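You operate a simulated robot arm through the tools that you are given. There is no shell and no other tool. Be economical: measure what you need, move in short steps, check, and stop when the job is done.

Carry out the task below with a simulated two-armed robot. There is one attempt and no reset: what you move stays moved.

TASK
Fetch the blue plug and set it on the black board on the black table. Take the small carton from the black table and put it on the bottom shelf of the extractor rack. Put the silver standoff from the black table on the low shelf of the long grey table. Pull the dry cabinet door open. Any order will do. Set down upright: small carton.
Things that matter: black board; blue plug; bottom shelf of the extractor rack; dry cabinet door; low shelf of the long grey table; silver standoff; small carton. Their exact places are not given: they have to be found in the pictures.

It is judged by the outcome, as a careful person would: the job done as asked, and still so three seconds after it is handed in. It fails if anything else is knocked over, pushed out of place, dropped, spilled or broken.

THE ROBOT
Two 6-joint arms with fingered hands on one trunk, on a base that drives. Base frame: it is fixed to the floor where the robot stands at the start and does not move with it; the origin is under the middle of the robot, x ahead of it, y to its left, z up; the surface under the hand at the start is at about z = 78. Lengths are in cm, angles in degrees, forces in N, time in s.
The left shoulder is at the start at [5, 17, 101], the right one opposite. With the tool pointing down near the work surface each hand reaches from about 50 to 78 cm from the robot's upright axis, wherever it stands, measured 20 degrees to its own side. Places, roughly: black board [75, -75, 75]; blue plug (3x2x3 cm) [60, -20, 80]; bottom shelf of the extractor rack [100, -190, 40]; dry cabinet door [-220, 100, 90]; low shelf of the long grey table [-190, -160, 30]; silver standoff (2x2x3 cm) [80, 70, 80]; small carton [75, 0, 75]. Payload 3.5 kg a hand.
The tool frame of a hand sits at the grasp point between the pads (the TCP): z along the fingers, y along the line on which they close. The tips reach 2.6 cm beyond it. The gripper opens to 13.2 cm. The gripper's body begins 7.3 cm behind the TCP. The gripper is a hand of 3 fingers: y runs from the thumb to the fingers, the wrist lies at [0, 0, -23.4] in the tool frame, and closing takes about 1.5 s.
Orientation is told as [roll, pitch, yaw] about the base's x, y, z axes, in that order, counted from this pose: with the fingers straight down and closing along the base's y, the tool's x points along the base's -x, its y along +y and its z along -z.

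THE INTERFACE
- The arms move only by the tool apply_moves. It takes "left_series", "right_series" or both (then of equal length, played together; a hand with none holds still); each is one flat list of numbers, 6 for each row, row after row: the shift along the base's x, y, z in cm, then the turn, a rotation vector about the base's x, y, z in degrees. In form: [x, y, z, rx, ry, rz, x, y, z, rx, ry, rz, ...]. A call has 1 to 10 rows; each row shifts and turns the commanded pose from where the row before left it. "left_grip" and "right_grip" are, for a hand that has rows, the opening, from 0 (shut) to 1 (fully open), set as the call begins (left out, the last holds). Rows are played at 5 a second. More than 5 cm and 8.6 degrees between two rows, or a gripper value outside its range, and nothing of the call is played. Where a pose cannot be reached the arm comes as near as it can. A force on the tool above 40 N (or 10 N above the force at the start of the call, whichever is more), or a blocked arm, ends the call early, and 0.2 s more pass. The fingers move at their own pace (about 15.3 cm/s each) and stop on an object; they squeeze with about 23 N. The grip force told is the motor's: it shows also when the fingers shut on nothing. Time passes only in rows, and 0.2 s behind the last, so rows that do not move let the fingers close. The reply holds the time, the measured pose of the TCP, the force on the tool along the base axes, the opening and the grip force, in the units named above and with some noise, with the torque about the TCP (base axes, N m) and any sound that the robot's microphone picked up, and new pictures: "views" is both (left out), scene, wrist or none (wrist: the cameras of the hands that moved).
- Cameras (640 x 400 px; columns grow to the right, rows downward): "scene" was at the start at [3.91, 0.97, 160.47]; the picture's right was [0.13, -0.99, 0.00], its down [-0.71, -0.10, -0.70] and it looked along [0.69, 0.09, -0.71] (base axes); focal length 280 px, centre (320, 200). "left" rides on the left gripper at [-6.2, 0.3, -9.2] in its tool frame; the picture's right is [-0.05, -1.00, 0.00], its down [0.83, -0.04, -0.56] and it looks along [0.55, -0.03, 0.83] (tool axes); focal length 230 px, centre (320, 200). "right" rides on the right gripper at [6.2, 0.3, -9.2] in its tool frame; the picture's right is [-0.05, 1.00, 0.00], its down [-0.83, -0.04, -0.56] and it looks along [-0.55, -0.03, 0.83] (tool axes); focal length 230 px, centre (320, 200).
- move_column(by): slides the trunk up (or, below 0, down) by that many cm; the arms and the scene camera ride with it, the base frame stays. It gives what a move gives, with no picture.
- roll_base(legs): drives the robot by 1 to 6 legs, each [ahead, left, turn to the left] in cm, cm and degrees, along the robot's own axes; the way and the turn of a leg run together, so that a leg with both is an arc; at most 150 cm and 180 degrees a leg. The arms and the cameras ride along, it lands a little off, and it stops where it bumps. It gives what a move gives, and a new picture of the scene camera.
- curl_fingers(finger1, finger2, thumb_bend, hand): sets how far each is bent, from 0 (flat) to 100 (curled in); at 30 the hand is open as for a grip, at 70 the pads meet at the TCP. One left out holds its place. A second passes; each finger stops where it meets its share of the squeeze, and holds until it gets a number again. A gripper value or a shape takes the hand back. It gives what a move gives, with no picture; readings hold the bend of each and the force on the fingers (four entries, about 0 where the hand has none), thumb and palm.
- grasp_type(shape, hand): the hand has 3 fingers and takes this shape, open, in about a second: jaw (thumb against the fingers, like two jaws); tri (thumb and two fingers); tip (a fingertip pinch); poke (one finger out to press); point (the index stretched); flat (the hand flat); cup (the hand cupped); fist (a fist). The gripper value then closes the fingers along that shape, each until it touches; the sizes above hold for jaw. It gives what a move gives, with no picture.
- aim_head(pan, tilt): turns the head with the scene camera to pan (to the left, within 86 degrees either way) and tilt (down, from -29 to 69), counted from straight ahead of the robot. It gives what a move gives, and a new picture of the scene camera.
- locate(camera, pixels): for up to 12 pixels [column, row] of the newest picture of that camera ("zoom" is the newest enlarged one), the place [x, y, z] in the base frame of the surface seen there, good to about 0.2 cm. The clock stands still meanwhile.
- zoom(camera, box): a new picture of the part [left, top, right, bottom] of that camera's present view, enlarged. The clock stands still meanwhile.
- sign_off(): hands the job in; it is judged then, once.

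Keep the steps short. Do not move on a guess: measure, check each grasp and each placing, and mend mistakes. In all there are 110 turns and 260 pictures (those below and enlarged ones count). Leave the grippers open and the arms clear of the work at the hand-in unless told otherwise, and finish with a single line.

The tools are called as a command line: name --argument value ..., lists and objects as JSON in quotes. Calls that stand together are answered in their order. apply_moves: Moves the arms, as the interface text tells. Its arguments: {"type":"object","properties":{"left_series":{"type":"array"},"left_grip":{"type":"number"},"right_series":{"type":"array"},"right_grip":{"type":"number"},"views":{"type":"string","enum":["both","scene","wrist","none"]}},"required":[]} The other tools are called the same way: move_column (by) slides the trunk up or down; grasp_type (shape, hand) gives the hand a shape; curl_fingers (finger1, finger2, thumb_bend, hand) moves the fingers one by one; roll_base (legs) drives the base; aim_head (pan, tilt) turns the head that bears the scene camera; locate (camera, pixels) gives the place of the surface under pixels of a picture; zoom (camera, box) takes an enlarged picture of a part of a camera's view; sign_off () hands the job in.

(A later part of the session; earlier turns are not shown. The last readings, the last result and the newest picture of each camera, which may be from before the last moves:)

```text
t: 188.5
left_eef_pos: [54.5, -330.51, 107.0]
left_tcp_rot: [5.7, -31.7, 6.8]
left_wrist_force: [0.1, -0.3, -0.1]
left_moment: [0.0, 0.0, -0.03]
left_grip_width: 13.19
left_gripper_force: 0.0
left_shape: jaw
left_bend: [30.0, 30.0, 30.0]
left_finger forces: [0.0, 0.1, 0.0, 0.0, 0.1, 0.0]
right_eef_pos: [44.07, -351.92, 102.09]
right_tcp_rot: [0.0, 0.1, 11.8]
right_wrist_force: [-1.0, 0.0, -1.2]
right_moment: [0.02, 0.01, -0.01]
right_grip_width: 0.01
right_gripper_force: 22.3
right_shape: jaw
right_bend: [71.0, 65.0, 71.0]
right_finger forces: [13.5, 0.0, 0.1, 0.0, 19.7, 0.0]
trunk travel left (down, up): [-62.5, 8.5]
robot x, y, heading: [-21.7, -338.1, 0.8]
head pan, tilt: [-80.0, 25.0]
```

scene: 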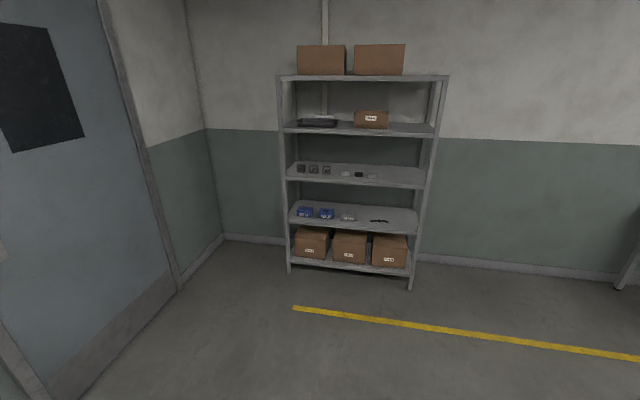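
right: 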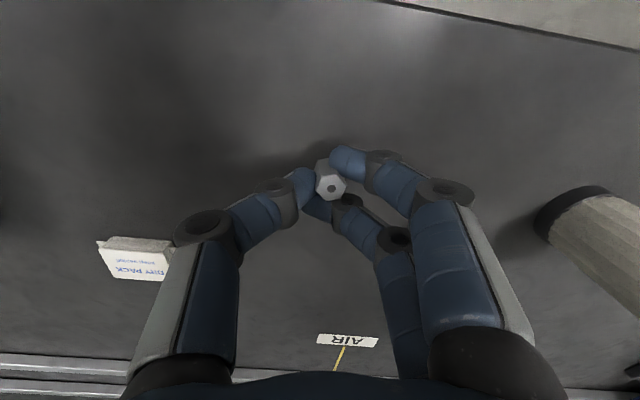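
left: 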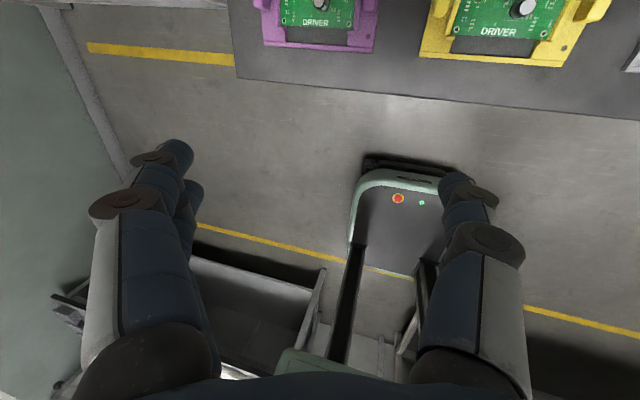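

locate --camera "scene" --pixels '[[350, 265], [290, 270], [410, 285], [630, 270], [500, 330]]'

roll_base --legs '[[0, -105, 0], [-45, 0, 0]]'

aim_head --pan 86 --tilt 25

```text
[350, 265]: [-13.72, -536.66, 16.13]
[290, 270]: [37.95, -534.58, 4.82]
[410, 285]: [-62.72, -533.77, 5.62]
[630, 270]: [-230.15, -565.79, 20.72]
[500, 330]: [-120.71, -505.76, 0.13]
```

```text
t: 196.3
left_eef_pos: [10.36, -437.5, 107.12]
left_tcp_rot: [5.8, -32.0, 6.2]
left_wrist_force: [0.0, -0.1, 0.0]
left_moment: [0.02, -0.01, 0.0]
left_grip_width: 13.17
left_gripper_force: 0.0
left_shape: jaw
left_bend: [30.0, 30.0, 30.0]
left_finger forces: [0.0, 0.1, 0.0, 0.0, 0.1, 0.0]
right_eef_pos: [-0.24, -459.04, 102.16]
right_tcp_rot: [0.1, 0.0, 11.1]
right_wrist_force: [-0.7, 0.1, -1.3]
right_moment: [0.0, -0.01, -0.04]
right_grip_width: 0.02
right_gripper_force: 23.0
right_shape: jaw
right_bend: [71.0, 65.0, 71.0]
right_finger forces: [13.4, 0.0, 0.1, 0.0, 19.5, 0.0]
trunk travel left (down, up): [-62.5, 8.5]
robot x, y, heading: [-65.39, -444.25, 0.1]
head pan, tilt: [-80.0, 25.0]
```

scene: 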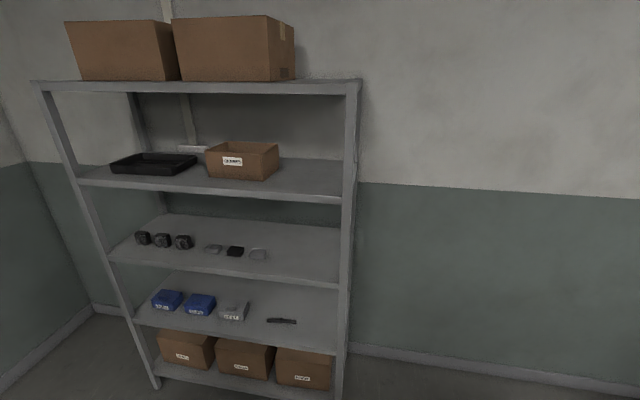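

```text
t: 198.8
left_eef_pos: [10.42, -437.56, 107.01]
left_tcp_rot: [5.8, -31.8, 6.2]
left_wrist_force: [-0.6, 0.3, 0.4]
left_moment: [-0.01, -0.01, -0.01]
left_grip_width: 13.2
left_gripper_force: 0.0
left_shape: jaw
left_bend: [30.0, 30.0, 30.0]
left_finger forces: [0.0, 0.0, 0.0, 0.0, 0.1, 0.0]
right_eef_pos: [-0.13, -459.0, 102.08]
right_tcp_rot: [0.0, 0.0, 11.0]
right_wrist_force: [0.9, -0.3, -1.2]
right_moment: [0.01, -0.02, 0.01]
right_grip_width: 0.0
right_gripper_force: 22.7
right_shape: jaw
right_bend: [71.0, 65.0, 71.0]
right_finger forces: [13.3, 0.1, 0.1, 0.1, 19.6, 0.1]
trunk travel left (down, up): [-62.5, 8.5]
robot x, y, heading: [-65.74, -444.43, 0.1]
head pan, tilt: [85.9, 25.0]
```

scene: 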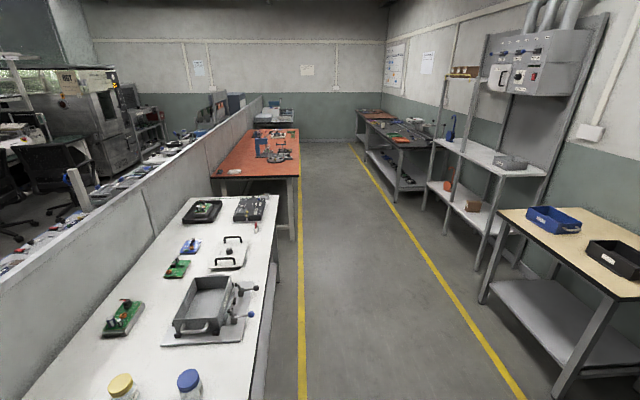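

Clear ahead. I move on to x ≈ −190 and look up the other aisle.

roll_base --legs '[[-125, 0, 0]]'

```text
t: 205.1
left_eef_pos: [-114.56, -437.79, 107.05]
left_tcp_rot: [5.8, -31.8, 6.3]
left_wrist_force: [-0.4, -1.0, -0.4]
left_moment: [-0.01, -0.03, 0.01]
left_grip_width: 13.18
left_gripper_force: 0.0
left_shape: jaw
left_bend: [30.0, 30.0, 30.0]
left_finger forces: [0.0, 0.1, 0.0, 0.0, 0.0, 0.1]
right_eef_pos: [-125.13, -459.15, 102.14]
right_tcp_rot: [-0.2, 0.0, 11.2]
right_wrist_force: [0.1, -0.5, 0.3]
right_moment: [0.03, -0.01, -0.01]
right_grip_width: 0.0
right_gripper_force: 22.8
right_shape: jaw
right_bend: [71.0, 65.0, 71.0]
right_finger forces: [13.3, 0.0, 0.0, 0.1, 19.6, 0.1]
trunk travel left (down, up): [-62.5, 8.5]
robot x, y, heading: [-190.63, -444.5, 0.4]
head pan, tilt: [85.9, 25.0]
```

scene: 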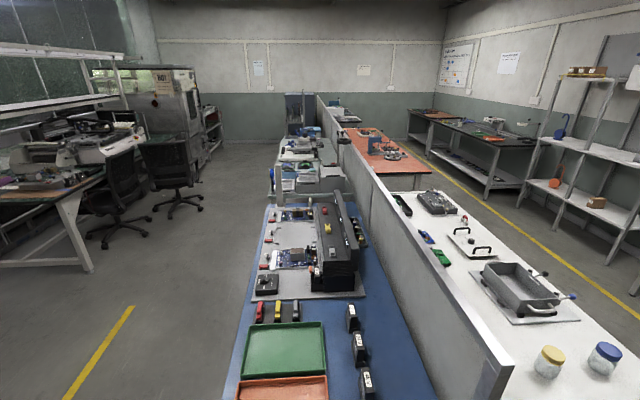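

A blue-topped table, then a grey one, and a dark cabinet at (298,108). I measure them and the chairs.

locate --camera "scene" --pixels '[[235, 350], [268, 200], [275, 180], [290, 140], [290, 105], [310, 110], [180, 205], [115, 235], [90, 265], [330, 180], [205, 150], [275, 195]]'

zoom --camera "scene" --box '[230, 80, 380, 210]'

```text
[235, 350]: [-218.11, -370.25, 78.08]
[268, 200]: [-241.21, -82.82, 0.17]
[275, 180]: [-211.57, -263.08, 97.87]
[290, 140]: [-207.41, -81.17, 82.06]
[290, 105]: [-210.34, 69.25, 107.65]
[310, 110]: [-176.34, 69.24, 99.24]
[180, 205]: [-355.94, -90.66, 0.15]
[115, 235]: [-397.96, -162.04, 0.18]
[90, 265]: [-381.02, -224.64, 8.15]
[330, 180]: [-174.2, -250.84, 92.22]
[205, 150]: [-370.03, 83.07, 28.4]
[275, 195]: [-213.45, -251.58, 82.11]
```

```text
3.08 times, centred on (305, 145) of scene
```

zoom: 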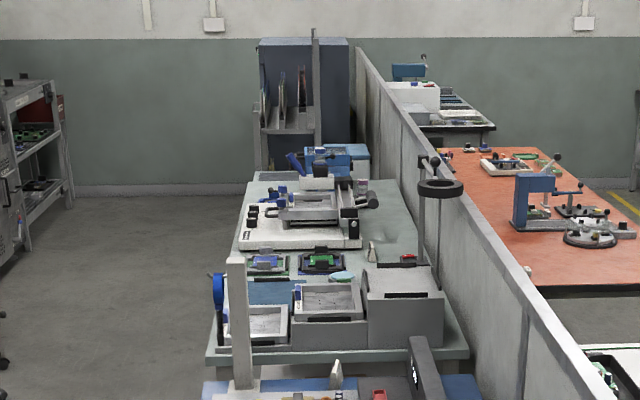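

The grey table spans y ≈ −260…−65 with front x ≈ −212; chairs are beyond x −326. I go to x ≈ −292 and strafe left part of the way, then look.

roll_base --legs '[[-102, 0, 0], [0, 135, 0], [0, 115, 0]]'

aim_head --pan 0 --tilt 40

```text
t: 219.2
left_eef_pos: [-213.84, -262.44, 107.31]
left_tcp_rot: [4.0, -32.1, 4.2]
left_wrist_force: [-6.9, -24.7, 12.1]
left_moment: [-0.57, 0.16, 0.11]
left_grip_width: 9.86
left_gripper_force: 0.0
left_shape: jaw
left_bend: [30.0, 71.0, 30.0]
left_finger forces: [0.1, 42.8, 0.1, 0.2, 0.0, 0.0]
right_eef_pos: [-224.51, -281.75, 102.27]
right_tcp_rot: [0.1, 0.0, 9.6]
right_wrist_force: [-0.9, 0.7, -0.5]
right_moment: [-0.02, -0.01, -0.01]
right_grip_width: 0.02
right_gripper_force: 22.9
right_shape: jaw
right_bend: [71.0, 65.0, 71.0]
right_finger forces: [13.5, 0.0, 0.1, 0.0, 19.7, 0.0]
trunk travel left (down, up): [-62.5, 8.5]
robot x, y, heading: [-289.59, -265.37, -0.9]
head pan, tilt: [85.9, 25.0]
stopped in leg 3: the force on the tool passed its limit at 49 N (the readings are from after the stop); the commanded pose is now the measured one
```

scene: 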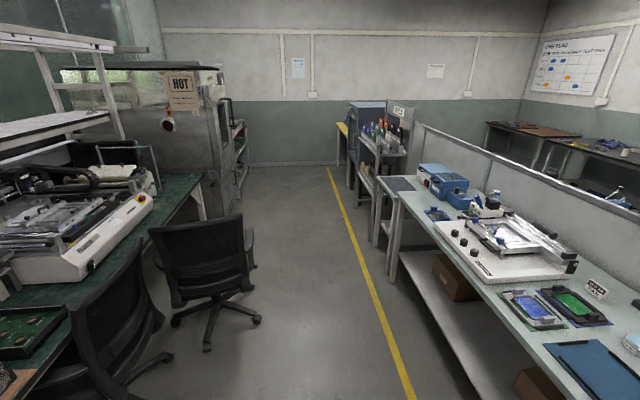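

```text
t: 220.8
left_eef_pos: [-213.79, -262.35, 107.29]
left_tcp_rot: [4.3, -32.0, 4.4]
left_wrist_force: [-1.9, -29.8, 21.3]
left_moment: [-0.61, 0.07, 0.12]
left_grip_width: 9.83
left_gripper_force: 0.0
left_shape: jaw
left_bend: [30.0, 72.0, 30.0]
left_finger forces: [0.1, 42.3, 0.0, 0.0, 0.1, 0.1]
right_eef_pos: [-224.45, -281.61, 102.21]
right_tcp_rot: [0.2, -0.1, 9.8]
right_wrist_force: [-0.2, 0.1, -1.0]
right_moment: [0.02, 0.01, 0.0]
right_grip_width: 0.01
right_gripper_force: 23.2
right_shape: jaw
right_bend: [71.0, 65.0, 71.0]
right_finger forces: [13.5, 0.1, 0.0, 0.0, 19.8, 0.0]
trunk travel left (down, up): [-62.5, 8.5]
robot x, y, heading: [-289.88, -265.45, -1.0]
head pan, tilt: [0.0, 40.0]
```

scene: 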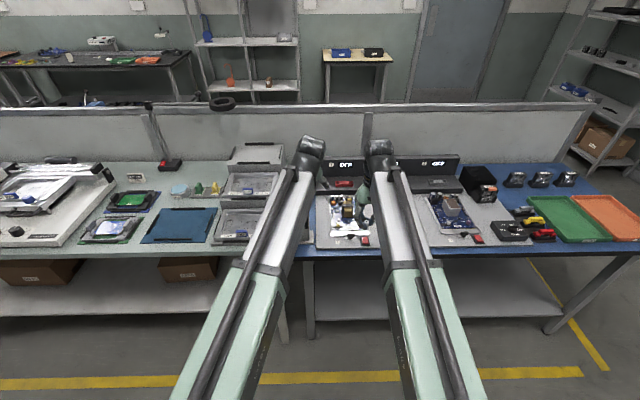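

The left hand touched a tall post at the table's front (~(−211,−260)). I move right 8 cm off it and back away 20 cm, then inspect it.

roll_base --legs '[[0, -8, 0], [-22, 0, 0]]'

aim_head --pan 10 --tilt 30

zoom --camera "left" --box '[0, 0, 640, 400]'

```text
t: 223.2
left_eef_pos: [-235.97, -269.11, 107.15]
left_tcp_rot: [4.4, -32.0, 4.4]
left_wrist_force: [-0.4, -0.3, -0.6]
left_moment: [-0.04, -0.03, 0.05]
left_grip_width: 13.2
left_gripper_force: 0.1
left_shape: jaw
left_bend: [30.0, 30.0, 30.0]
left_finger forces: [0.1, 0.0, 0.1, 0.0, 0.0, 0.0]
right_eef_pos: [-246.87, -288.94, 102.17]
right_tcp_rot: [-0.1, 0.0, 9.7]
right_wrist_force: [0.0, 0.7, -0.7]
right_moment: [0.0, 0.0, -0.01]
right_grip_width: 0.01
right_gripper_force: 23.1
right_shape: jaw
right_bend: [71.0, 65.0, 71.0]
right_finger forces: [13.5, 0.0, 0.0, 0.1, 19.8, 0.0]
trunk travel left (down, up): [-62.5, 8.5]
robot x, y, heading: [-311.78, -273.14, -1.1]
head pan, tilt: [0.0, 40.0]
```

scene: 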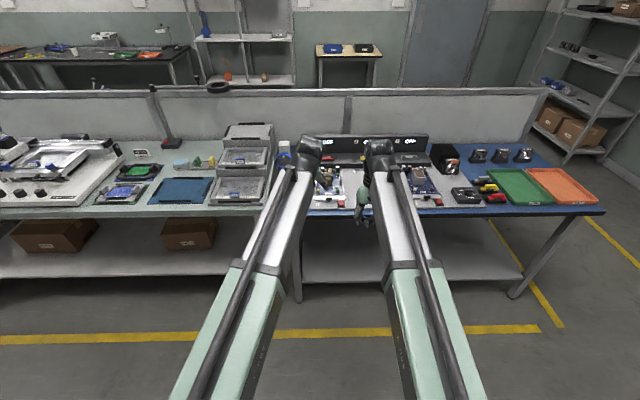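

```text
t: 223.9
left_eef_pos: [-235.93, -269.34, 107.09]
left_tcp_rot: [4.3, -31.9, 4.5]
left_wrist_force: [0.4, 1.2, 0.0]
left_moment: [-0.01, -0.01, 0.01]
left_grip_width: 13.17
left_gripper_force: 0.0
left_shape: jaw
left_bend: [30.0, 30.0, 30.0]
left_finger forces: [0.1, 0.1, 0.1, 0.0, 0.0, 0.0]
right_eef_pos: [-246.77, -289.0, 102.11]
right_tcp_rot: [-0.1, 0.0, 9.6]
right_wrist_force: [-0.2, -0.4, -1.1]
right_moment: [-0.03, 0.01, 0.0]
right_grip_width: 0.0
right_gripper_force: 23.6
right_shape: jaw
right_bend: [71.0, 65.0, 71.0]
right_finger forces: [13.5, 0.0, 0.1, 0.0, 19.7, 0.1]
trunk travel left (down, up): [-62.5, 8.5]
robot x, y, heading: [-312.1, -272.86, -1.2]
head pan, tilt: [10.0, 30.0]
```

scene: 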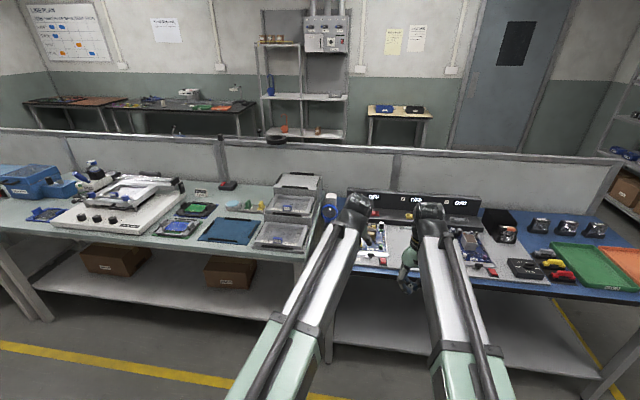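

```text
1.00 times, centred on (320, 200) of left (not enlarged: the box is as wide or as high as the picture)
```

zoom: 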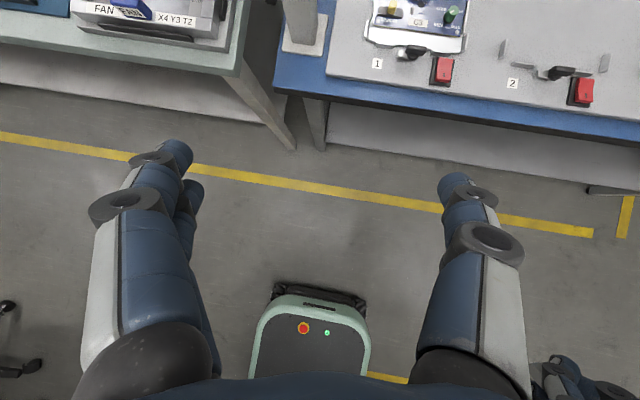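

zoom --camera "scene" --box '[250, 150, 410, 280]'

locate --camera "left" --pixels '[[300, 15], [305, 48], [285, 35], [325, 20]]'

locate --camera "scene" --pixels '[[130, 275], [250, 292], [280, 320], [40, 262], [100, 258], [235, 275], [30, 215], [200, 240], [60, 310]]'

```text
3.08 times, centred on (330, 215) of scene
```

zoom: 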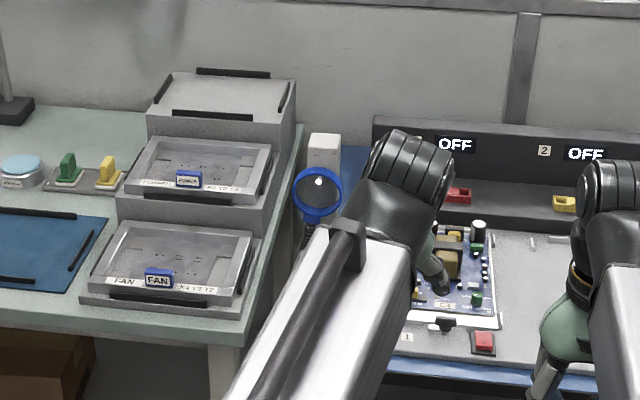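

```text
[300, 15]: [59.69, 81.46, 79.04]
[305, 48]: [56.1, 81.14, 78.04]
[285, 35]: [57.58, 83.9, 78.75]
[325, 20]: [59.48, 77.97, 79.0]
```

```text
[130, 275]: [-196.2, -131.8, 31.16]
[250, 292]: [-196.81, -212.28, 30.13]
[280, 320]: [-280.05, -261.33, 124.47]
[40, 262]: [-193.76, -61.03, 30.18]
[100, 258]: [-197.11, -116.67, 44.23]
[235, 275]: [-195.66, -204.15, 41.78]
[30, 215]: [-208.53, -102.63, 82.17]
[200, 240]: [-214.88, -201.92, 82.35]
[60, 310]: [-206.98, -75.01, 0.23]
```

The ring-lamp post still stands in place. The low shelf: z 30.1, front edge x −198, with cartons at y ≈ −205 and −117, so a free stretch lies around y −160. The table edge is x −215. Before going in I swing the left arm aside so it won't meet the table.

apply_moves --left_series '[-3.5, 3.5, 0, 0, 0, 5, -3.5, 3.5, 0, 0, 0, 5, -3.5, 3.5, 0, 0, 0, 5, -3.5, 3.5, 0, 0, 0, 5, -3.5, 3.5, 0, 0, 0, 5, -3.5, 3.5, 0, 0, 0, 5, -3.5, 3.5, 0, 0, 0, 5, -3.5, 3.5, 0, 0, 0, 5, -3.5, 3.5, 0, 0, 0, 5, -3.5, 3.5, 0, 0, 0, 5]' --views "scene"

```text
t: 226.1
left_eef_pos: [-263.65, -232.95, 109.78]
left_tcp_rot: [4.6, -31.7, 54.6]
left_wrist_force: [0.2, 0.0, -1.3]
left_moment: [-0.02, -0.01, 0.02]
left_grip_width: 13.19
left_gripper_force: 0.0
left_shape: jaw
left_bend: [30.0, 30.0, 30.0]
left_finger forces: [0.0, 0.0, 0.0, 0.1, 0.1, 0.1]
left hand out of reach, approached as far as the arm can: row 7, 8, 9, 10
right_eef_pos: [-246.84, -288.93, 102.1]
right_tcp_rot: [-0.1, 0.1, 9.7]
right_wrist_force: [0.3, 0.5, -0.1]
right_moment: [0.02, -0.02, 0.0]
right_grip_width: 0.0
right_gripper_force: 22.6
right_shape: jaw
right_bend: [71.0, 65.0, 71.0]
right_finger forces: [13.6, 0.0, 0.0, 0.0, 19.7, 0.0]
trunk travel left (down, up): [-62.5, 8.5]
robot x, y, heading: [-311.95, -272.99, -1.3]
head pan, tilt: [10.0, 30.0]
```

scene: 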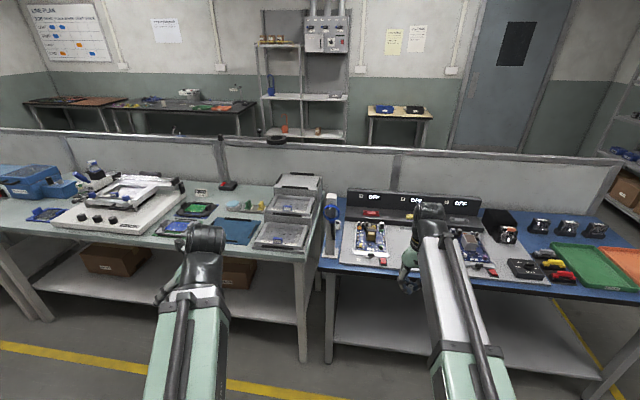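

Works. I swing it a bit more.

apply_moves --left_series '[-3, 3, 0, 0, 0, 5, -3, 3, 0, 0, 0, 5, -3, 3, 0, 0, 0, 5, -3, 3, 0, 0, 0, 5, -3, 3, 0, 0, 0, 5, -3, 3, 0, 0, 0, 5]' --views "none"

aim_head --pan 70 --tilt 40

```text
t: 227.5
left_eef_pos: [-279.97, -214.23, 110.43]
left_tcp_rot: [4.3, -31.9, 84.6]
left_wrist_force: [0.0, 0.1, 1.1]
left_moment: [0.0, 0.01, 0.01]
left_grip_width: 13.21
left_gripper_force: 0.0
left_shape: jaw
left_bend: [30.0, 30.0, 30.0]
left_finger forces: [0.1, 0.0, 0.0, 0.0, 0.0, 0.0]
left hand out of reach, approached as far as the arm can: row 1, 2, 3
right_eef_pos: [-246.74, -288.96, 102.17]
right_tcp_rot: [-0.1, 0.0, 9.7]
right_wrist_force: [0.1, 0.1, 0.4]
right_moment: [0.02, 0.02, -0.03]
right_grip_width: 0.01
right_gripper_force: 23.0
right_shape: jaw
right_bend: [71.0, 65.0, 71.0]
right_finger forces: [13.5, 0.0, 0.0, 0.0, 19.7, 0.0]
trunk travel left (down, up): [-62.5, 8.5]
robot x, y, heading: [-311.97, -273.14, -1.3]
head pan, tilt: [10.0, 30.0]
```

```text
t: 228.8
left_eef_pos: [-280.06, -214.15, 110.55]
left_tcp_rot: [4.3, -31.9, 84.5]
left_wrist_force: [-0.3, 0.3, -0.1]
left_moment: [0.03, -0.01, -0.01]
left_grip_width: 13.2
left_gripper_force: 0.2
left_shape: jaw
left_bend: [30.0, 30.0, 30.0]
left_finger forces: [0.1, 0.1, 0.1, 0.0, 0.0, 0.0]
right_eef_pos: [-246.74, -289.07, 102.11]
right_tcp_rot: [-0.1, 0.0, 9.7]
right_wrist_force: [-0.5, 0.8, -0.3]
right_moment: [0.03, 0.0, 0.0]
right_grip_width: 0.0
right_gripper_force: 23.5
right_shape: jaw
right_bend: [71.0, 65.0, 71.0]
right_finger forces: [13.5, 0.1, 0.1, 0.0, 19.7, 0.0]
trunk travel left (down, up): [-62.5, 8.5]
robot x, y, heading: [-312.25, -272.5, -1.0]
head pan, tilt: [70.0, 40.0]
```

scene: 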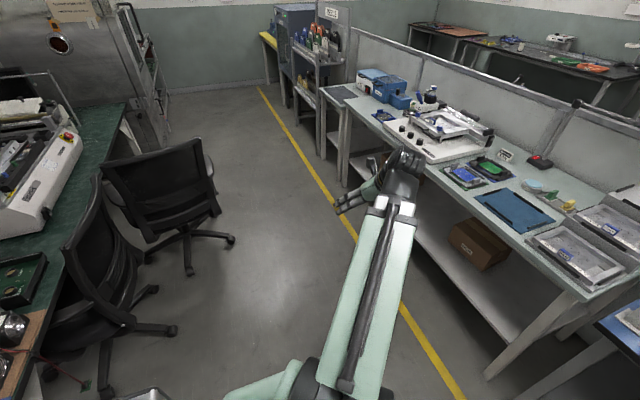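

locate --camera "scene" --pixels '[[230, 240], [172, 330], [215, 200], [190, 270], [480, 255], [450, 240], [520, 310], [495, 240], [295, 30], [320, 60], [430, 240]]'

zoom --camera "scene" --box '[240, 0, 380, 110]'

```text
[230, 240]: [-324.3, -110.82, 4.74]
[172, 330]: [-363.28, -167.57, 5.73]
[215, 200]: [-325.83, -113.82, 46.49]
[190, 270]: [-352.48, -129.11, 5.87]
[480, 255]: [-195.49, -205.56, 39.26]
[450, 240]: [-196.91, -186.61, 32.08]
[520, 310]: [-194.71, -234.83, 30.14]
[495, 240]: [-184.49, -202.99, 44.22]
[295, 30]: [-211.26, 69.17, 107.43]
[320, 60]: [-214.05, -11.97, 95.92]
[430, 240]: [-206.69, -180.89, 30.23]
```

```text
3.64 times, centred on (310, 55) of scene
```

zoom: 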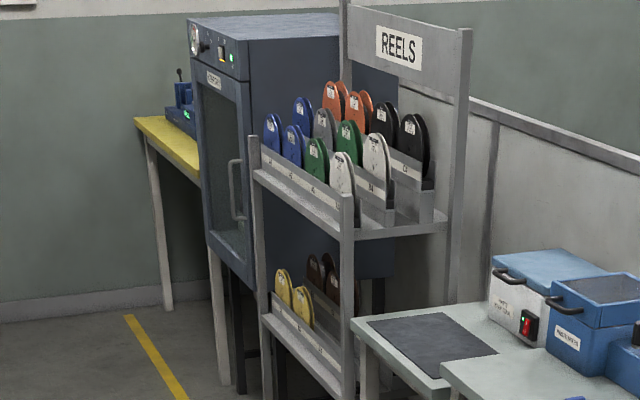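

The cabinet door faces −x with a vertical handle on its near (−y) side; noted for later. Now I pull the right hand 8 cm back, advance 32 cm and strafe 128 cm left to the free stretch.

apply_moves --right_series '[-4, 0, 0, 0, 0, -4, -4, 0, 0, 0, 0, -4]' --views "none"

roll_base --legs '[[31, 0, 1], [0, 128, 0]]'

aim_head --pan -10 --tilt 55

```text
t: 229.4
left_eef_pos: [-280.01, -214.25, 110.7]
left_tcp_rot: [4.4, -31.7, 84.5]
left_wrist_force: [0.0, -0.1, 0.3]
left_moment: [0.01, 0.0, 0.02]
left_grip_width: 13.21
left_gripper_force: 0.1
left_shape: jaw
left_bend: [30.0, 30.0, 30.0]
left_finger forces: [0.1, 0.0, 0.1, 0.1, 0.1, 0.0]
right_eef_pos: [-254.81, -288.91, 102.12]
right_tcp_rot: [-0.2, -0.1, 1.7]
right_wrist_force: [1.1, 0.1, -0.1]
right_moment: [-0.01, 0.0, -0.01]
right_grip_width: 0.0
right_gripper_force: 23.4
right_shape: jaw
right_bend: [71.0, 65.0, 71.0]
right_finger forces: [13.5, 0.1, 0.1, 0.0, 19.8, 0.1]
trunk travel left (down, up): [-62.5, 8.5]
robot x, y, heading: [-312.03, -273.08, -1.1]
head pan, tilt: [70.0, 40.0]
```

```text
t: 237.5
left_eef_pos: [-249.73, -86.19, 110.59]
left_tcp_rot: [4.5, -31.8, 85.7]
left_wrist_force: [0.6, -0.8, -0.8]
left_moment: [0.0, 0.01, -0.02]
left_grip_width: 13.18
left_gripper_force: 0.0
left_shape: jaw
left_bend: [30.0, 30.0, 30.0]
left_finger forces: [0.1, 0.0, 0.0, 0.0, 0.1, 0.1]
right_eef_pos: [-223.0, -160.51, 102.1]
right_tcp_rot: [-0.1, 0.0, 2.7]
right_wrist_force: [1.3, 0.5, -1.3]
right_moment: [0.0, 0.03, 0.02]
right_grip_width: 0.0
right_gripper_force: 23.4
right_shape: jaw
right_bend: [71.0, 65.0, 71.0]
right_finger forces: [13.3, 0.1, 0.1, 0.0, 19.7, 0.0]
trunk travel left (down, up): [-62.5, 8.5]
robot x, y, heading: [-280.36, -145.62, -0.3]
head pan, tilt: [70.0, 40.0]
```

scene: 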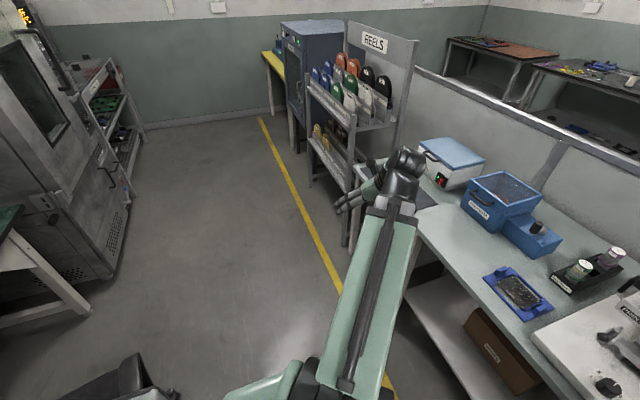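

```text
t: 239.1
left_eef_pos: [-249.66, -86.24, 110.58]
left_tcp_rot: [4.4, -31.8, 85.6]
left_wrist_force: [0.4, 0.1, 1.0]
left_moment: [0.01, 0.0, -0.02]
left_grip_width: 13.19
left_gripper_force: 0.1
left_shape: jaw
left_bend: [30.0, 30.0, 30.0]
left_finger forces: [0.0, 0.0, 0.0, 0.0, 0.1, 0.0]
right_eef_pos: [-223.01, -160.44, 102.0]
right_tcp_rot: [-0.2, 0.0, 2.8]
right_wrist_force: [0.7, -0.2, -0.5]
right_moment: [-0.01, -0.01, 0.0]
right_grip_width: 0.0
right_gripper_force: 23.1
right_shape: jaw
right_bend: [71.0, 65.0, 71.0]
right_finger forces: [13.4, 0.0, 0.0, 0.1, 19.7, 0.1]
trunk travel left (down, up): [-62.5, 8.5]
robot x, y, heading: [-280.67, -145.39, -0.2]
head pan, tilt: [-10.0, 55.0]
```

scene: 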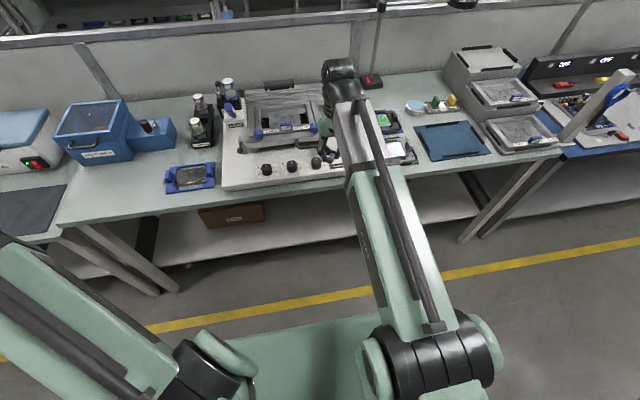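

The free shelf stretch is y −185…−135. I back 10 cm and shift 8 cm right for room to pitch, then lower the trunk 45 cm.

roll_base --legs '[[-9, -7, 0]]'

move_column --by -45

apply_moves --right_series '[1.5, 0, 0, 0, -8, 0, 1.5, 0, 0, 0, -8, 0, 1.5, 0, 0, 0, -8, 0, 1.5, 0, 0, 0, -8, 0, 1, 0, 0, 0, -8, 0, 1, 0, 0, 0, -8, 0]' --views "both"

```text
t: 240.3
left_eef_pos: [-258.82, -93.17, 110.61]
left_tcp_rot: [4.3, -31.8, 85.7]
left_wrist_force: [0.3, 0.1, 0.0]
left_moment: [0.07, -0.02, -0.02]
left_grip_width: 13.18
left_gripper_force: 0.1
left_shape: jaw
left_bend: [30.0, 30.0, 30.0]
left_finger forces: [0.1, 0.0, 0.0, 0.0, 0.1, 0.1]
right_eef_pos: [-232.18, -167.62, 102.15]
right_tcp_rot: [0.0, -0.1, 2.9]
right_wrist_force: [-0.2, 0.9, -0.5]
right_moment: [0.04, -0.05, 0.0]
right_grip_width: 0.0
right_gripper_force: 23.0
right_shape: jaw
right_bend: [71.0, 65.0, 71.0]
right_finger forces: [13.4, 0.0, 0.1, 0.0, 19.7, 0.1]
trunk travel left (down, up): [-62.5, 8.5]
robot x, y, heading: [-289.43, -152.71, -0.0]
head pan, tilt: [-10.0, 55.0]
```

scene: 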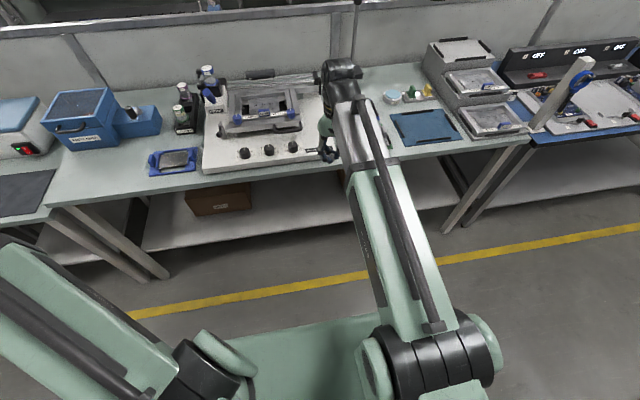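

```text
refused: -45 is not a number from -40 to 40
```

```text
t: 241.7
left_eef_pos: [-258.82, -93.12, 110.5]
left_tcp_rot: [4.4, -31.8, 85.6]
left_wrist_force: [-0.2, 0.0, 0.3]
left_moment: [0.0, 0.0, 0.03]
left_grip_width: 13.18
left_gripper_force: 0.0
left_shape: jaw
left_bend: [30.0, 30.0, 30.0]
left_finger forces: [0.0, 0.0, 0.0, 0.1, 0.0, 0.1]
right_eef_pos: [-224.08, -167.49, 102.05]
right_tcp_rot: [-3.2, -48.0, 4.3]
right_wrist_force: [-0.2, -0.3, -1.0]
right_moment: [0.0, 0.03, 0.03]
right_grip_width: 0.01
right_gripper_force: 23.2
right_shape: jaw
right_bend: [71.0, 65.0, 71.0]
right_finger forces: [13.7, 0.0, 0.1, 0.0, 19.4, 0.0]
trunk travel left (down, up): [-62.5, 8.5]
robot x, y, heading: [-289.53, -152.45, 0.0]
head pan, tilt: [-10.0, 55.0]
```

scene: 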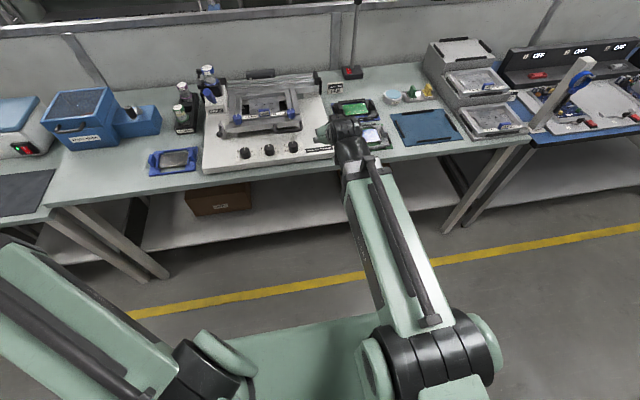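
right: 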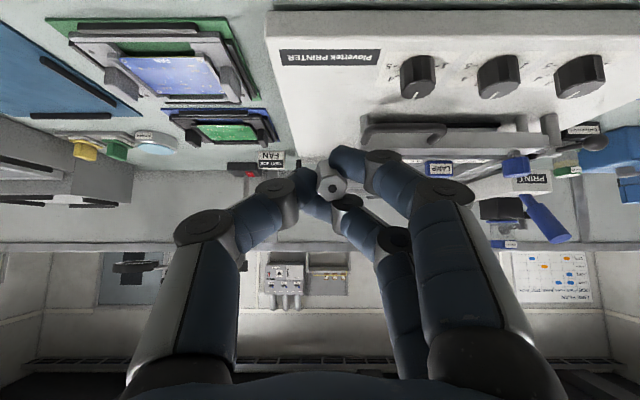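

Pitched cleanly, the hex still held. Column down 40 (limit per call), keeping 6 cm off the table edge.

move_column --by -40

move_column --by -12

apply_moves --right_series '[0, 0, -4, 0, 0, 0, 0, 0, -4, 0, 0, 0, 0, 0, -4, 0, 0, 0]' --views "both"

```text
t: 245.5
left_eef_pos: [-258.77, -93.08, 70.6]
left_tcp_rot: [4.4, -31.8, 85.6]
left_wrist_force: [0.0, 0.4, 0.8]
left_moment: [0.01, -0.02, 0.02]
left_grip_width: 13.17
left_gripper_force: 0.0
left_shape: jaw
left_bend: [30.0, 30.0, 30.0]
left_finger forces: [0.0, 0.1, 0.0, 0.0, 0.1, 0.0]
right_eef_pos: [-224.06, -167.44, 62.17]
right_tcp_rot: [-3.3, -47.8, 4.2]
right_wrist_force: [-0.6, -0.4, -0.5]
right_moment: [0.0, 0.01, -0.01]
right_grip_width: 0.0
right_gripper_force: 22.6
right_shape: jaw
right_bend: [71.0, 65.0, 71.0]
right_finger forces: [13.7, 0.0, 0.0, 0.0, 19.2, 0.0]
trunk travel left (down, up): [-22.5, 48.5]
robot x, y, heading: [-289.85, -152.61, -0.1]
head pan, tilt: [-10.0, 55.0]
```

```text
t: 247.0
left_eef_pos: [-258.82, -93.14, 58.51]
left_tcp_rot: [4.4, -31.8, 85.7]
left_wrist_force: [0.1, 0.8, -0.2]
left_moment: [0.0, 0.02, 0.03]
left_grip_width: 13.19
left_gripper_force: 0.0
left_shape: jaw
left_bend: [30.0, 30.0, 30.0]
left_finger forces: [0.0, 0.0, 0.0, 0.0, 0.0, 0.1]
right_eef_pos: [-224.13, -167.43, 50.17]
right_tcp_rot: [-3.2, -47.9, 4.2]
right_wrist_force: [-0.2, 0.1, -0.4]
right_moment: [-0.01, 0.01, -0.01]
right_grip_width: 0.01
right_gripper_force: 22.8
right_shape: jaw
right_bend: [71.0, 65.0, 71.0]
right_finger forces: [13.6, 0.1, 0.0, 0.0, 19.3, 0.1]
trunk travel left (down, up): [-10.5, 60.5]
robot x, y, heading: [-289.77, -152.36, -0.2]
head pan, tilt: [-10.0, 55.0]
```

```text
t: 247.8
left_eef_pos: [-258.9, -92.95, 58.45]
left_tcp_rot: [4.3, -31.8, 85.7]
left_wrist_force: [0.7, 0.8, 1.0]
left_moment: [0.0, 0.0, -0.01]
left_grip_width: 13.17
left_gripper_force: 0.0
left_shape: jaw
left_bend: [30.0, 30.0, 30.0]
left_finger forces: [0.0, 0.0, 0.0, 0.1, 0.0, 0.0]
right_eef_pos: [-224.06, -167.44, 38.04]
right_tcp_rot: [-3.3, -48.0, 4.2]
right_wrist_force: [0.0, -0.9, 0.1]
right_moment: [0.02, 0.01, 0.0]
right_grip_width: 0.0
right_gripper_force: 23.0
right_shape: jaw
right_bend: [71.0, 65.0, 71.0]
right_finger forces: [13.8, 0.0, 0.0, 0.0, 19.2, 0.1]
trunk travel left (down, up): [-10.5, 60.5]
robot x, y, heading: [-289.78, -152.19, -0.2]
head pan, tilt: [-10.0, 55.0]
```

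scene: 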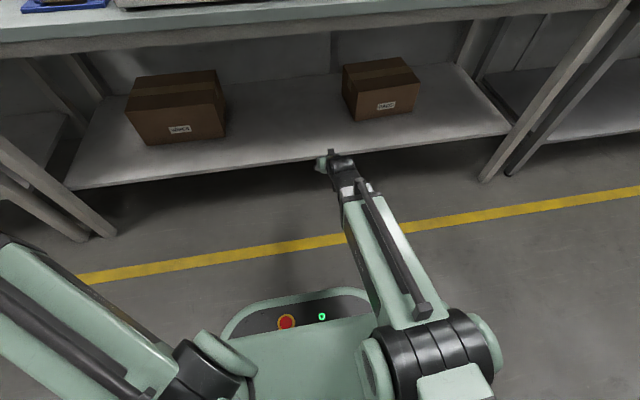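
right: 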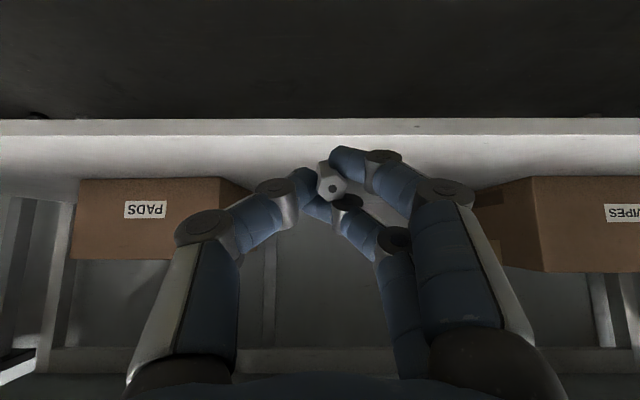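

Clear view of the low shelf with PADS and WIPES boxes either side. I measure the shelf edge and boxes.

locate --camera "scene" --pixels '[[290, 158], [300, 130], [224, 130], [345, 100], [352, 120], [225, 165], [300, 100], [270, 150]]'

```text
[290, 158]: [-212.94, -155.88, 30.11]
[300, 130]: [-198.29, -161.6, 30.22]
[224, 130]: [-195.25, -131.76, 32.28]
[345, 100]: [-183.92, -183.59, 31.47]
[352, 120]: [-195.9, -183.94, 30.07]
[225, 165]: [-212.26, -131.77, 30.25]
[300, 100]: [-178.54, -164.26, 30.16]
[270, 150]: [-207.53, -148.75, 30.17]
```

Shelf front is x −213, free between y −180 and −133. I move the hand in: +22 x, +8 y at z 38.

apply_moves --right_series '[0, 4, 0, 0, 0, 0, 0, 4, 0, 0, 0, 0, 4.5, 0, 0, 0, 0, 0, 4.5, 0, 0, 0, 0, 0, 4.5, 0, 0, 0, 0, 0, 4.5, 0, 0, 0, 0, 0, 4, 0, 0, 0, 0, 0]' --views "both"

```text
t: 249.4
left_eef_pos: [-258.89, -93.12, 58.51]
left_tcp_rot: [4.4, -31.8, 85.7]
left_wrist_force: [-0.6, 0.3, -0.2]
left_moment: [-0.03, 0.0, 0.02]
left_grip_width: 13.19
left_gripper_force: 0.1
left_shape: jaw
left_bend: [30.0, 30.0, 30.0]
left_finger forces: [0.1, 0.1, 0.0, 0.1, 0.1, 0.0]
right_eef_pos: [-201.98, -159.51, 38.09]
right_tcp_rot: [-3.2, -48.0, 4.2]
right_wrist_force: [-0.4, -0.1, -0.2]
right_moment: [0.01, -0.04, -0.04]
right_grip_width: 0.0
right_gripper_force: 23.0
right_shape: jaw
right_bend: [71.0, 65.0, 71.0]
right_finger forces: [13.8, 0.1, 0.0, 0.1, 19.0, 0.0]
trunk travel left (down, up): [-10.5, 60.5]
robot x, y, heading: [-289.84, -152.33, -0.1]
head pan, tilt: [-10.0, 55.0]
```

scene: 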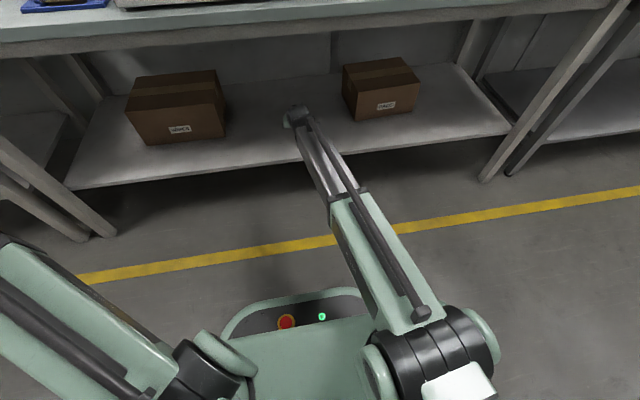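
right: 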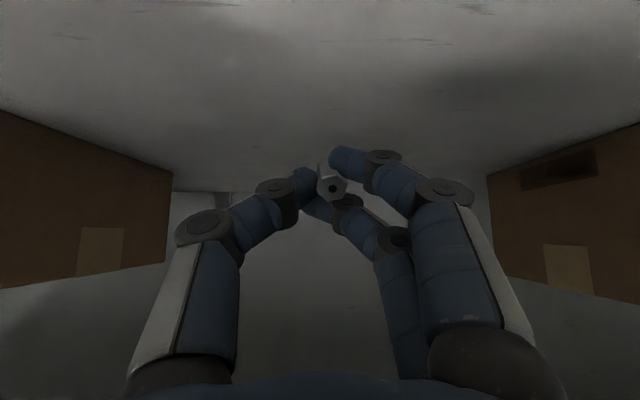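

Well between the boxes. I lower until the lowest finger nearly touches (z ≈ 34).

apply_moves --right_series '[0, 0, -2, 0, 0, 0, 0, 0, -1, 0, 0, 0, 0, 0, -0.5, 0, 0, 0, 0, 0, -0.4, 0, 0, 0]' --views "wrist"

zoom --camera "right" --box '[240, 100, 420, 212]'

locate --camera "zoom" --pixels '[[290, 250], [290, 190], [285, 170], [400, 150], [200, 100]]'

```text
t: 250.4
left_eef_pos: [-258.8, -93.03, 58.52]
left_tcp_rot: [4.4, -31.8, 85.7]
left_wrist_force: [0.1, 0.0, 0.9]
left_moment: [-0.02, -0.02, -0.02]
left_grip_width: 13.18
left_gripper_force: 0.0
left_shape: jaw
left_bend: [30.0, 30.0, 30.0]
left_finger forces: [0.1, 0.0, 0.1, 0.0, 0.1, 0.0]
right_eef_pos: [-202.11, -159.48, 34.16]
right_tcp_rot: [-3.2, -47.9, 4.2]
right_wrist_force: [-0.6, 0.7, -1.0]
right_moment: [0.0, -0.01, -0.01]
right_grip_width: 0.0
right_gripper_force: 22.7
right_shape: jaw
right_bend: [71.0, 65.0, 71.0]
right_finger forces: [13.8, 0.1, 0.0, 0.0, 19.0, 0.0]
trunk travel left (down, up): [-10.5, 60.5]
robot x, y, heading: [-290.01, -152.46, -0.1]
head pan, tilt: [-10.0, 55.0]
```

right: 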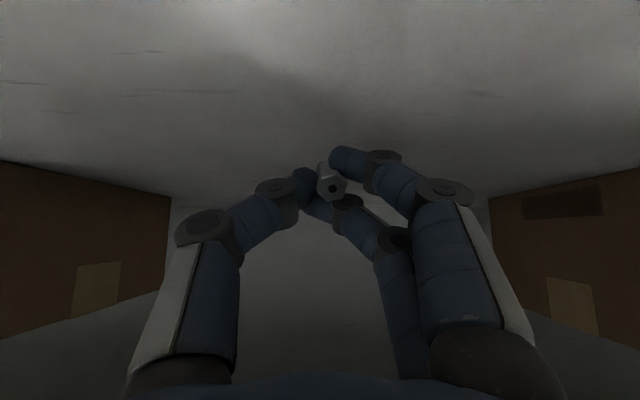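

```text
3.56 times, centred on (330, 156) of right
```

zoom: 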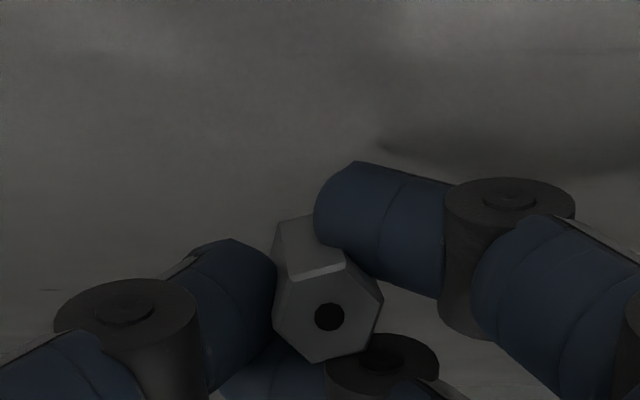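

```text
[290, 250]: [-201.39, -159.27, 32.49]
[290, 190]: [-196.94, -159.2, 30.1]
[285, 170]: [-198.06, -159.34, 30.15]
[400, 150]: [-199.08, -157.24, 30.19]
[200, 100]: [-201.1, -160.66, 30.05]
```

apply_moves --right_series '[0, 0, -0.25, 0, 0, 0, 0, 0, -0.25, 0, 0, 0]' --views "none"

```text
t: 251.0
left_eef_pos: [-258.89, -93.03, 58.66]
left_tcp_rot: [4.4, -31.9, 85.7]
left_wrist_force: [-0.3, -0.3, 0.0]
left_moment: [0.01, 0.01, -0.01]
left_grip_width: 13.19
left_gripper_force: 0.0
left_shape: jaw
left_bend: [30.0, 30.0, 30.0]
left_finger forces: [0.1, 0.1, 0.0, 0.1, 0.1, 0.0]
right_eef_pos: [-202.03, -159.6, 33.72]
right_tcp_rot: [-3.2, -47.8, 4.2]
right_wrist_force: [0.0, -0.6, -0.1]
right_moment: [0.02, 0.0, -0.04]
right_grip_width: 0.01
right_gripper_force: 23.0
right_shape: jaw
right_bend: [71.0, 65.0, 71.0]
right_finger forces: [13.8, 0.0, 0.0, 0.0, 18.9, 0.0]
trunk travel left (down, up): [-10.5, 60.5]
robot x, y, heading: [-289.73, -152.51, -0.0]
head pan, tilt: [-10.0, 55.0]
```

No contact yet; another 0.6 cm in small steps.

apply_moves --right_series '[0, 0, -0.2, 0, 0, 0, 0, 0, -0.2, 0, 0, 0, 0, 0, -0.2, 0, 0, 0]' --views "none"

```text
t: 251.8
left_eef_pos: [-258.8, -93.05, 58.56]
left_tcp_rot: [4.3, -31.8, 85.8]
left_wrist_force: [0.1, 1.1, 0.7]
left_moment: [-0.01, -0.02, 0.0]
left_grip_width: 13.2
left_gripper_force: 0.0
left_shape: jaw
left_bend: [30.0, 30.0, 30.0]
left_finger forces: [0.0, 0.0, 0.1, 0.0, 0.1, 0.0]
right_eef_pos: [-202.13, -159.41, 33.15]
right_tcp_rot: [-3.2, -47.9, 4.2]
right_wrist_force: [-0.3, 0.1, 0.6]
right_moment: [0.03, -0.01, -0.01]
right_grip_width: 0.0
right_gripper_force: 22.9
right_shape: jaw
right_bend: [71.0, 65.0, 71.0]
right_finger forces: [14.9, 0.0, 0.0, 0.0, 19.1, 0.0]
trunk travel left (down, up): [-10.5, 60.5]
robot x, y, heading: [-289.91, -152.15, -0.2]
head pan, tilt: [-10.0, 55.0]
```

First slight change in finger force: contact is beginning. One more 0.15, then open.

apply_moves --right_series '[0, 0, -0.15, 0, 0, 0, 0, 0, 0, 0, 0, 0]' --views "none"

apply_moves --right_series '[0, 0, 0, 0, 0, 0, 0, 0, 0, 0, 0, 0, 0, 0, 0, 0, 0, 0, 0, 0, 0, 0, 0, 0]' --right_grip 0.5 --views "wrist"

zoom --camera "right" --box '[200, 90, 440, 240]'

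```text
t: 252.4
left_eef_pos: [-258.89, -93.13, 58.51]
left_tcp_rot: [4.3, -31.8, 85.7]
left_wrist_force: [-0.1, -0.7, -0.4]
left_moment: [0.0, 0.03, 0.01]
left_grip_width: 13.21
left_gripper_force: 0.1
left_shape: jaw
left_bend: [30.0, 30.0, 30.0]
left_finger forces: [0.1, 0.0, 0.0, 0.0, 0.1, 0.0]
right_eef_pos: [-202.06, -159.37, 33.11]
right_tcp_rot: [-3.3, -48.0, 4.2]
right_wrist_force: [-0.5, 1.4, 6.7]
right_moment: [0.1, -0.02, -0.03]
right_grip_width: 0.0
right_gripper_force: 22.9
right_shape: jaw
right_bend: [71.0, 65.0, 71.0]
right_finger forces: [21.3, 0.0, 0.1, 0.0, 19.3, 0.1]
trunk travel left (down, up): [-10.5, 60.5]
robot x, y, heading: [-289.97, -152.54, -0.2]
head pan, tilt: [-10.0, 55.0]
```

```text
t: 253.4
left_eef_pos: [-258.79, -93.15, 58.57]
left_tcp_rot: [4.3, -31.8, 85.7]
left_wrist_force: [0.1, 0.1, 0.8]
left_moment: [0.0, -0.01, 0.04]
left_grip_width: 13.18
left_gripper_force: 0.0
left_shape: jaw
left_bend: [30.0, 30.0, 30.0]
left_finger forces: [0.0, 0.0, 0.1, 0.0, 0.0, 0.1]
right_eef_pos: [-202.14, -159.42, 33.04]
right_tcp_rot: [-3.2, -47.9, 4.2]
right_wrist_force: [2.2, -2.8, 12.4]
right_moment: [0.42, -0.16, -0.13]
right_grip_width: 6.15
right_gripper_force: 0.0
right_shape: jaw
right_bend: [73.0, 74.0, 70.0]
right_finger forces: [30.0, 17.2, 0.1, 0.1, 0.0, 0.0]
trunk travel left (down, up): [-10.5, 60.5]
robot x, y, heading: [-289.89, -152.34, -0.0]
head pan, tilt: [-10.0, 55.0]
```

right: 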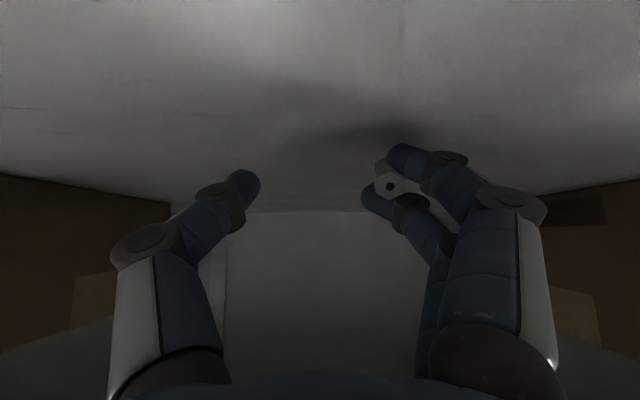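

```text
2.67 times, centred on (320, 165) of right
```

zoom: 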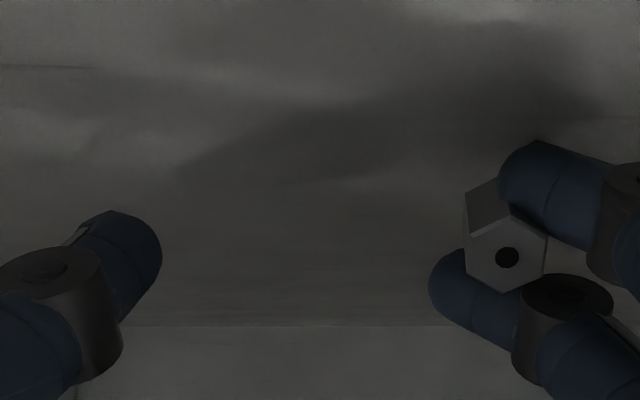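

It's wedged between the fingers again, as expected. I ease up 0.3 cm and open finger 1 (the lower one) alone to let it down.

apply_moves --right_series '[0, 0, 0.2, 0, 0, 0, 0, 0, 0, 0, 0, 0]' --views "none"

curl_fingers --hand "right" --finger1 30

zoom --camera "right" --box '[240, 90, 480, 240]'

```text
t: 254.0
left_eef_pos: [-258.81, -93.09, 58.61]
left_tcp_rot: [4.3, -31.8, 85.7]
left_wrist_force: [0.4, -0.5, -0.1]
left_moment: [-0.03, -0.03, 0.0]
left_grip_width: 13.18
left_gripper_force: 0.0
left_shape: jaw
left_bend: [30.0, 30.0, 30.0]
left_finger forces: [0.1, 0.0, 0.1, 0.1, 0.1, 0.0]
right_eef_pos: [-202.14, -159.44, 33.09]
right_tcp_rot: [-3.2, -47.9, 4.2]
right_wrist_force: [-0.5, -2.3, 7.5]
right_moment: [0.23, -0.05, -0.01]
right_grip_width: 6.22
right_gripper_force: 0.0
right_shape: jaw
right_bend: [73.0, 74.0, 70.0]
right_finger forces: [23.8, 16.2, 0.0, 0.0, 0.1, 0.0]
trunk travel left (down, up): [-10.5, 60.5]
robot x, y, heading: [-289.57, -152.4, -0.0]
head pan, tilt: [-10.0, 55.0]
```

```text
t: 255.0
left_eef_pos: [-258.78, -93.08, 58.51]
left_tcp_rot: [4.3, -31.8, 85.8]
left_wrist_force: [-0.2, 0.5, -0.1]
left_moment: [0.01, 0.02, -0.01]
left_grip_width: 13.2
left_gripper_force: 0.1
left_shape: jaw
left_bend: [30.0, 30.0, 30.0]
left_finger forces: [0.0, 0.0, 0.0, 0.1, 0.0, 0.1]
right_eef_pos: [-202.21, -159.42, 33.06]
right_tcp_rot: [-3.3, -47.9, 4.3]
right_wrist_force: [0.9, -1.4, 6.4]
right_moment: [0.47, -0.05, -0.07]
right_grip_width: 9.98
right_gripper_force: 3.1
right_shape: fingers
right_bend: [31.0, 73.0, 70.0]
right_finger forces: [6.9, 0.0, 0.1, 0.1, 0.1, 0.1]
trunk travel left (down, up): [-10.5, 60.5]
robot x, y, heading: [-289.38, -152.07, -0.1]
head pan, tilt: [-10.0, 55.0]
```

```text
2.67 times, centred on (360, 165) of right
```

zoom: 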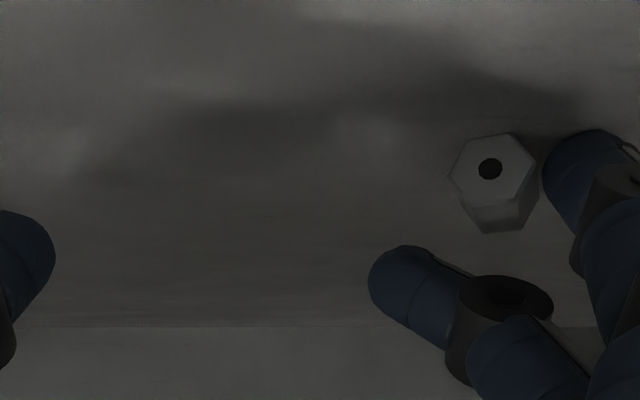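

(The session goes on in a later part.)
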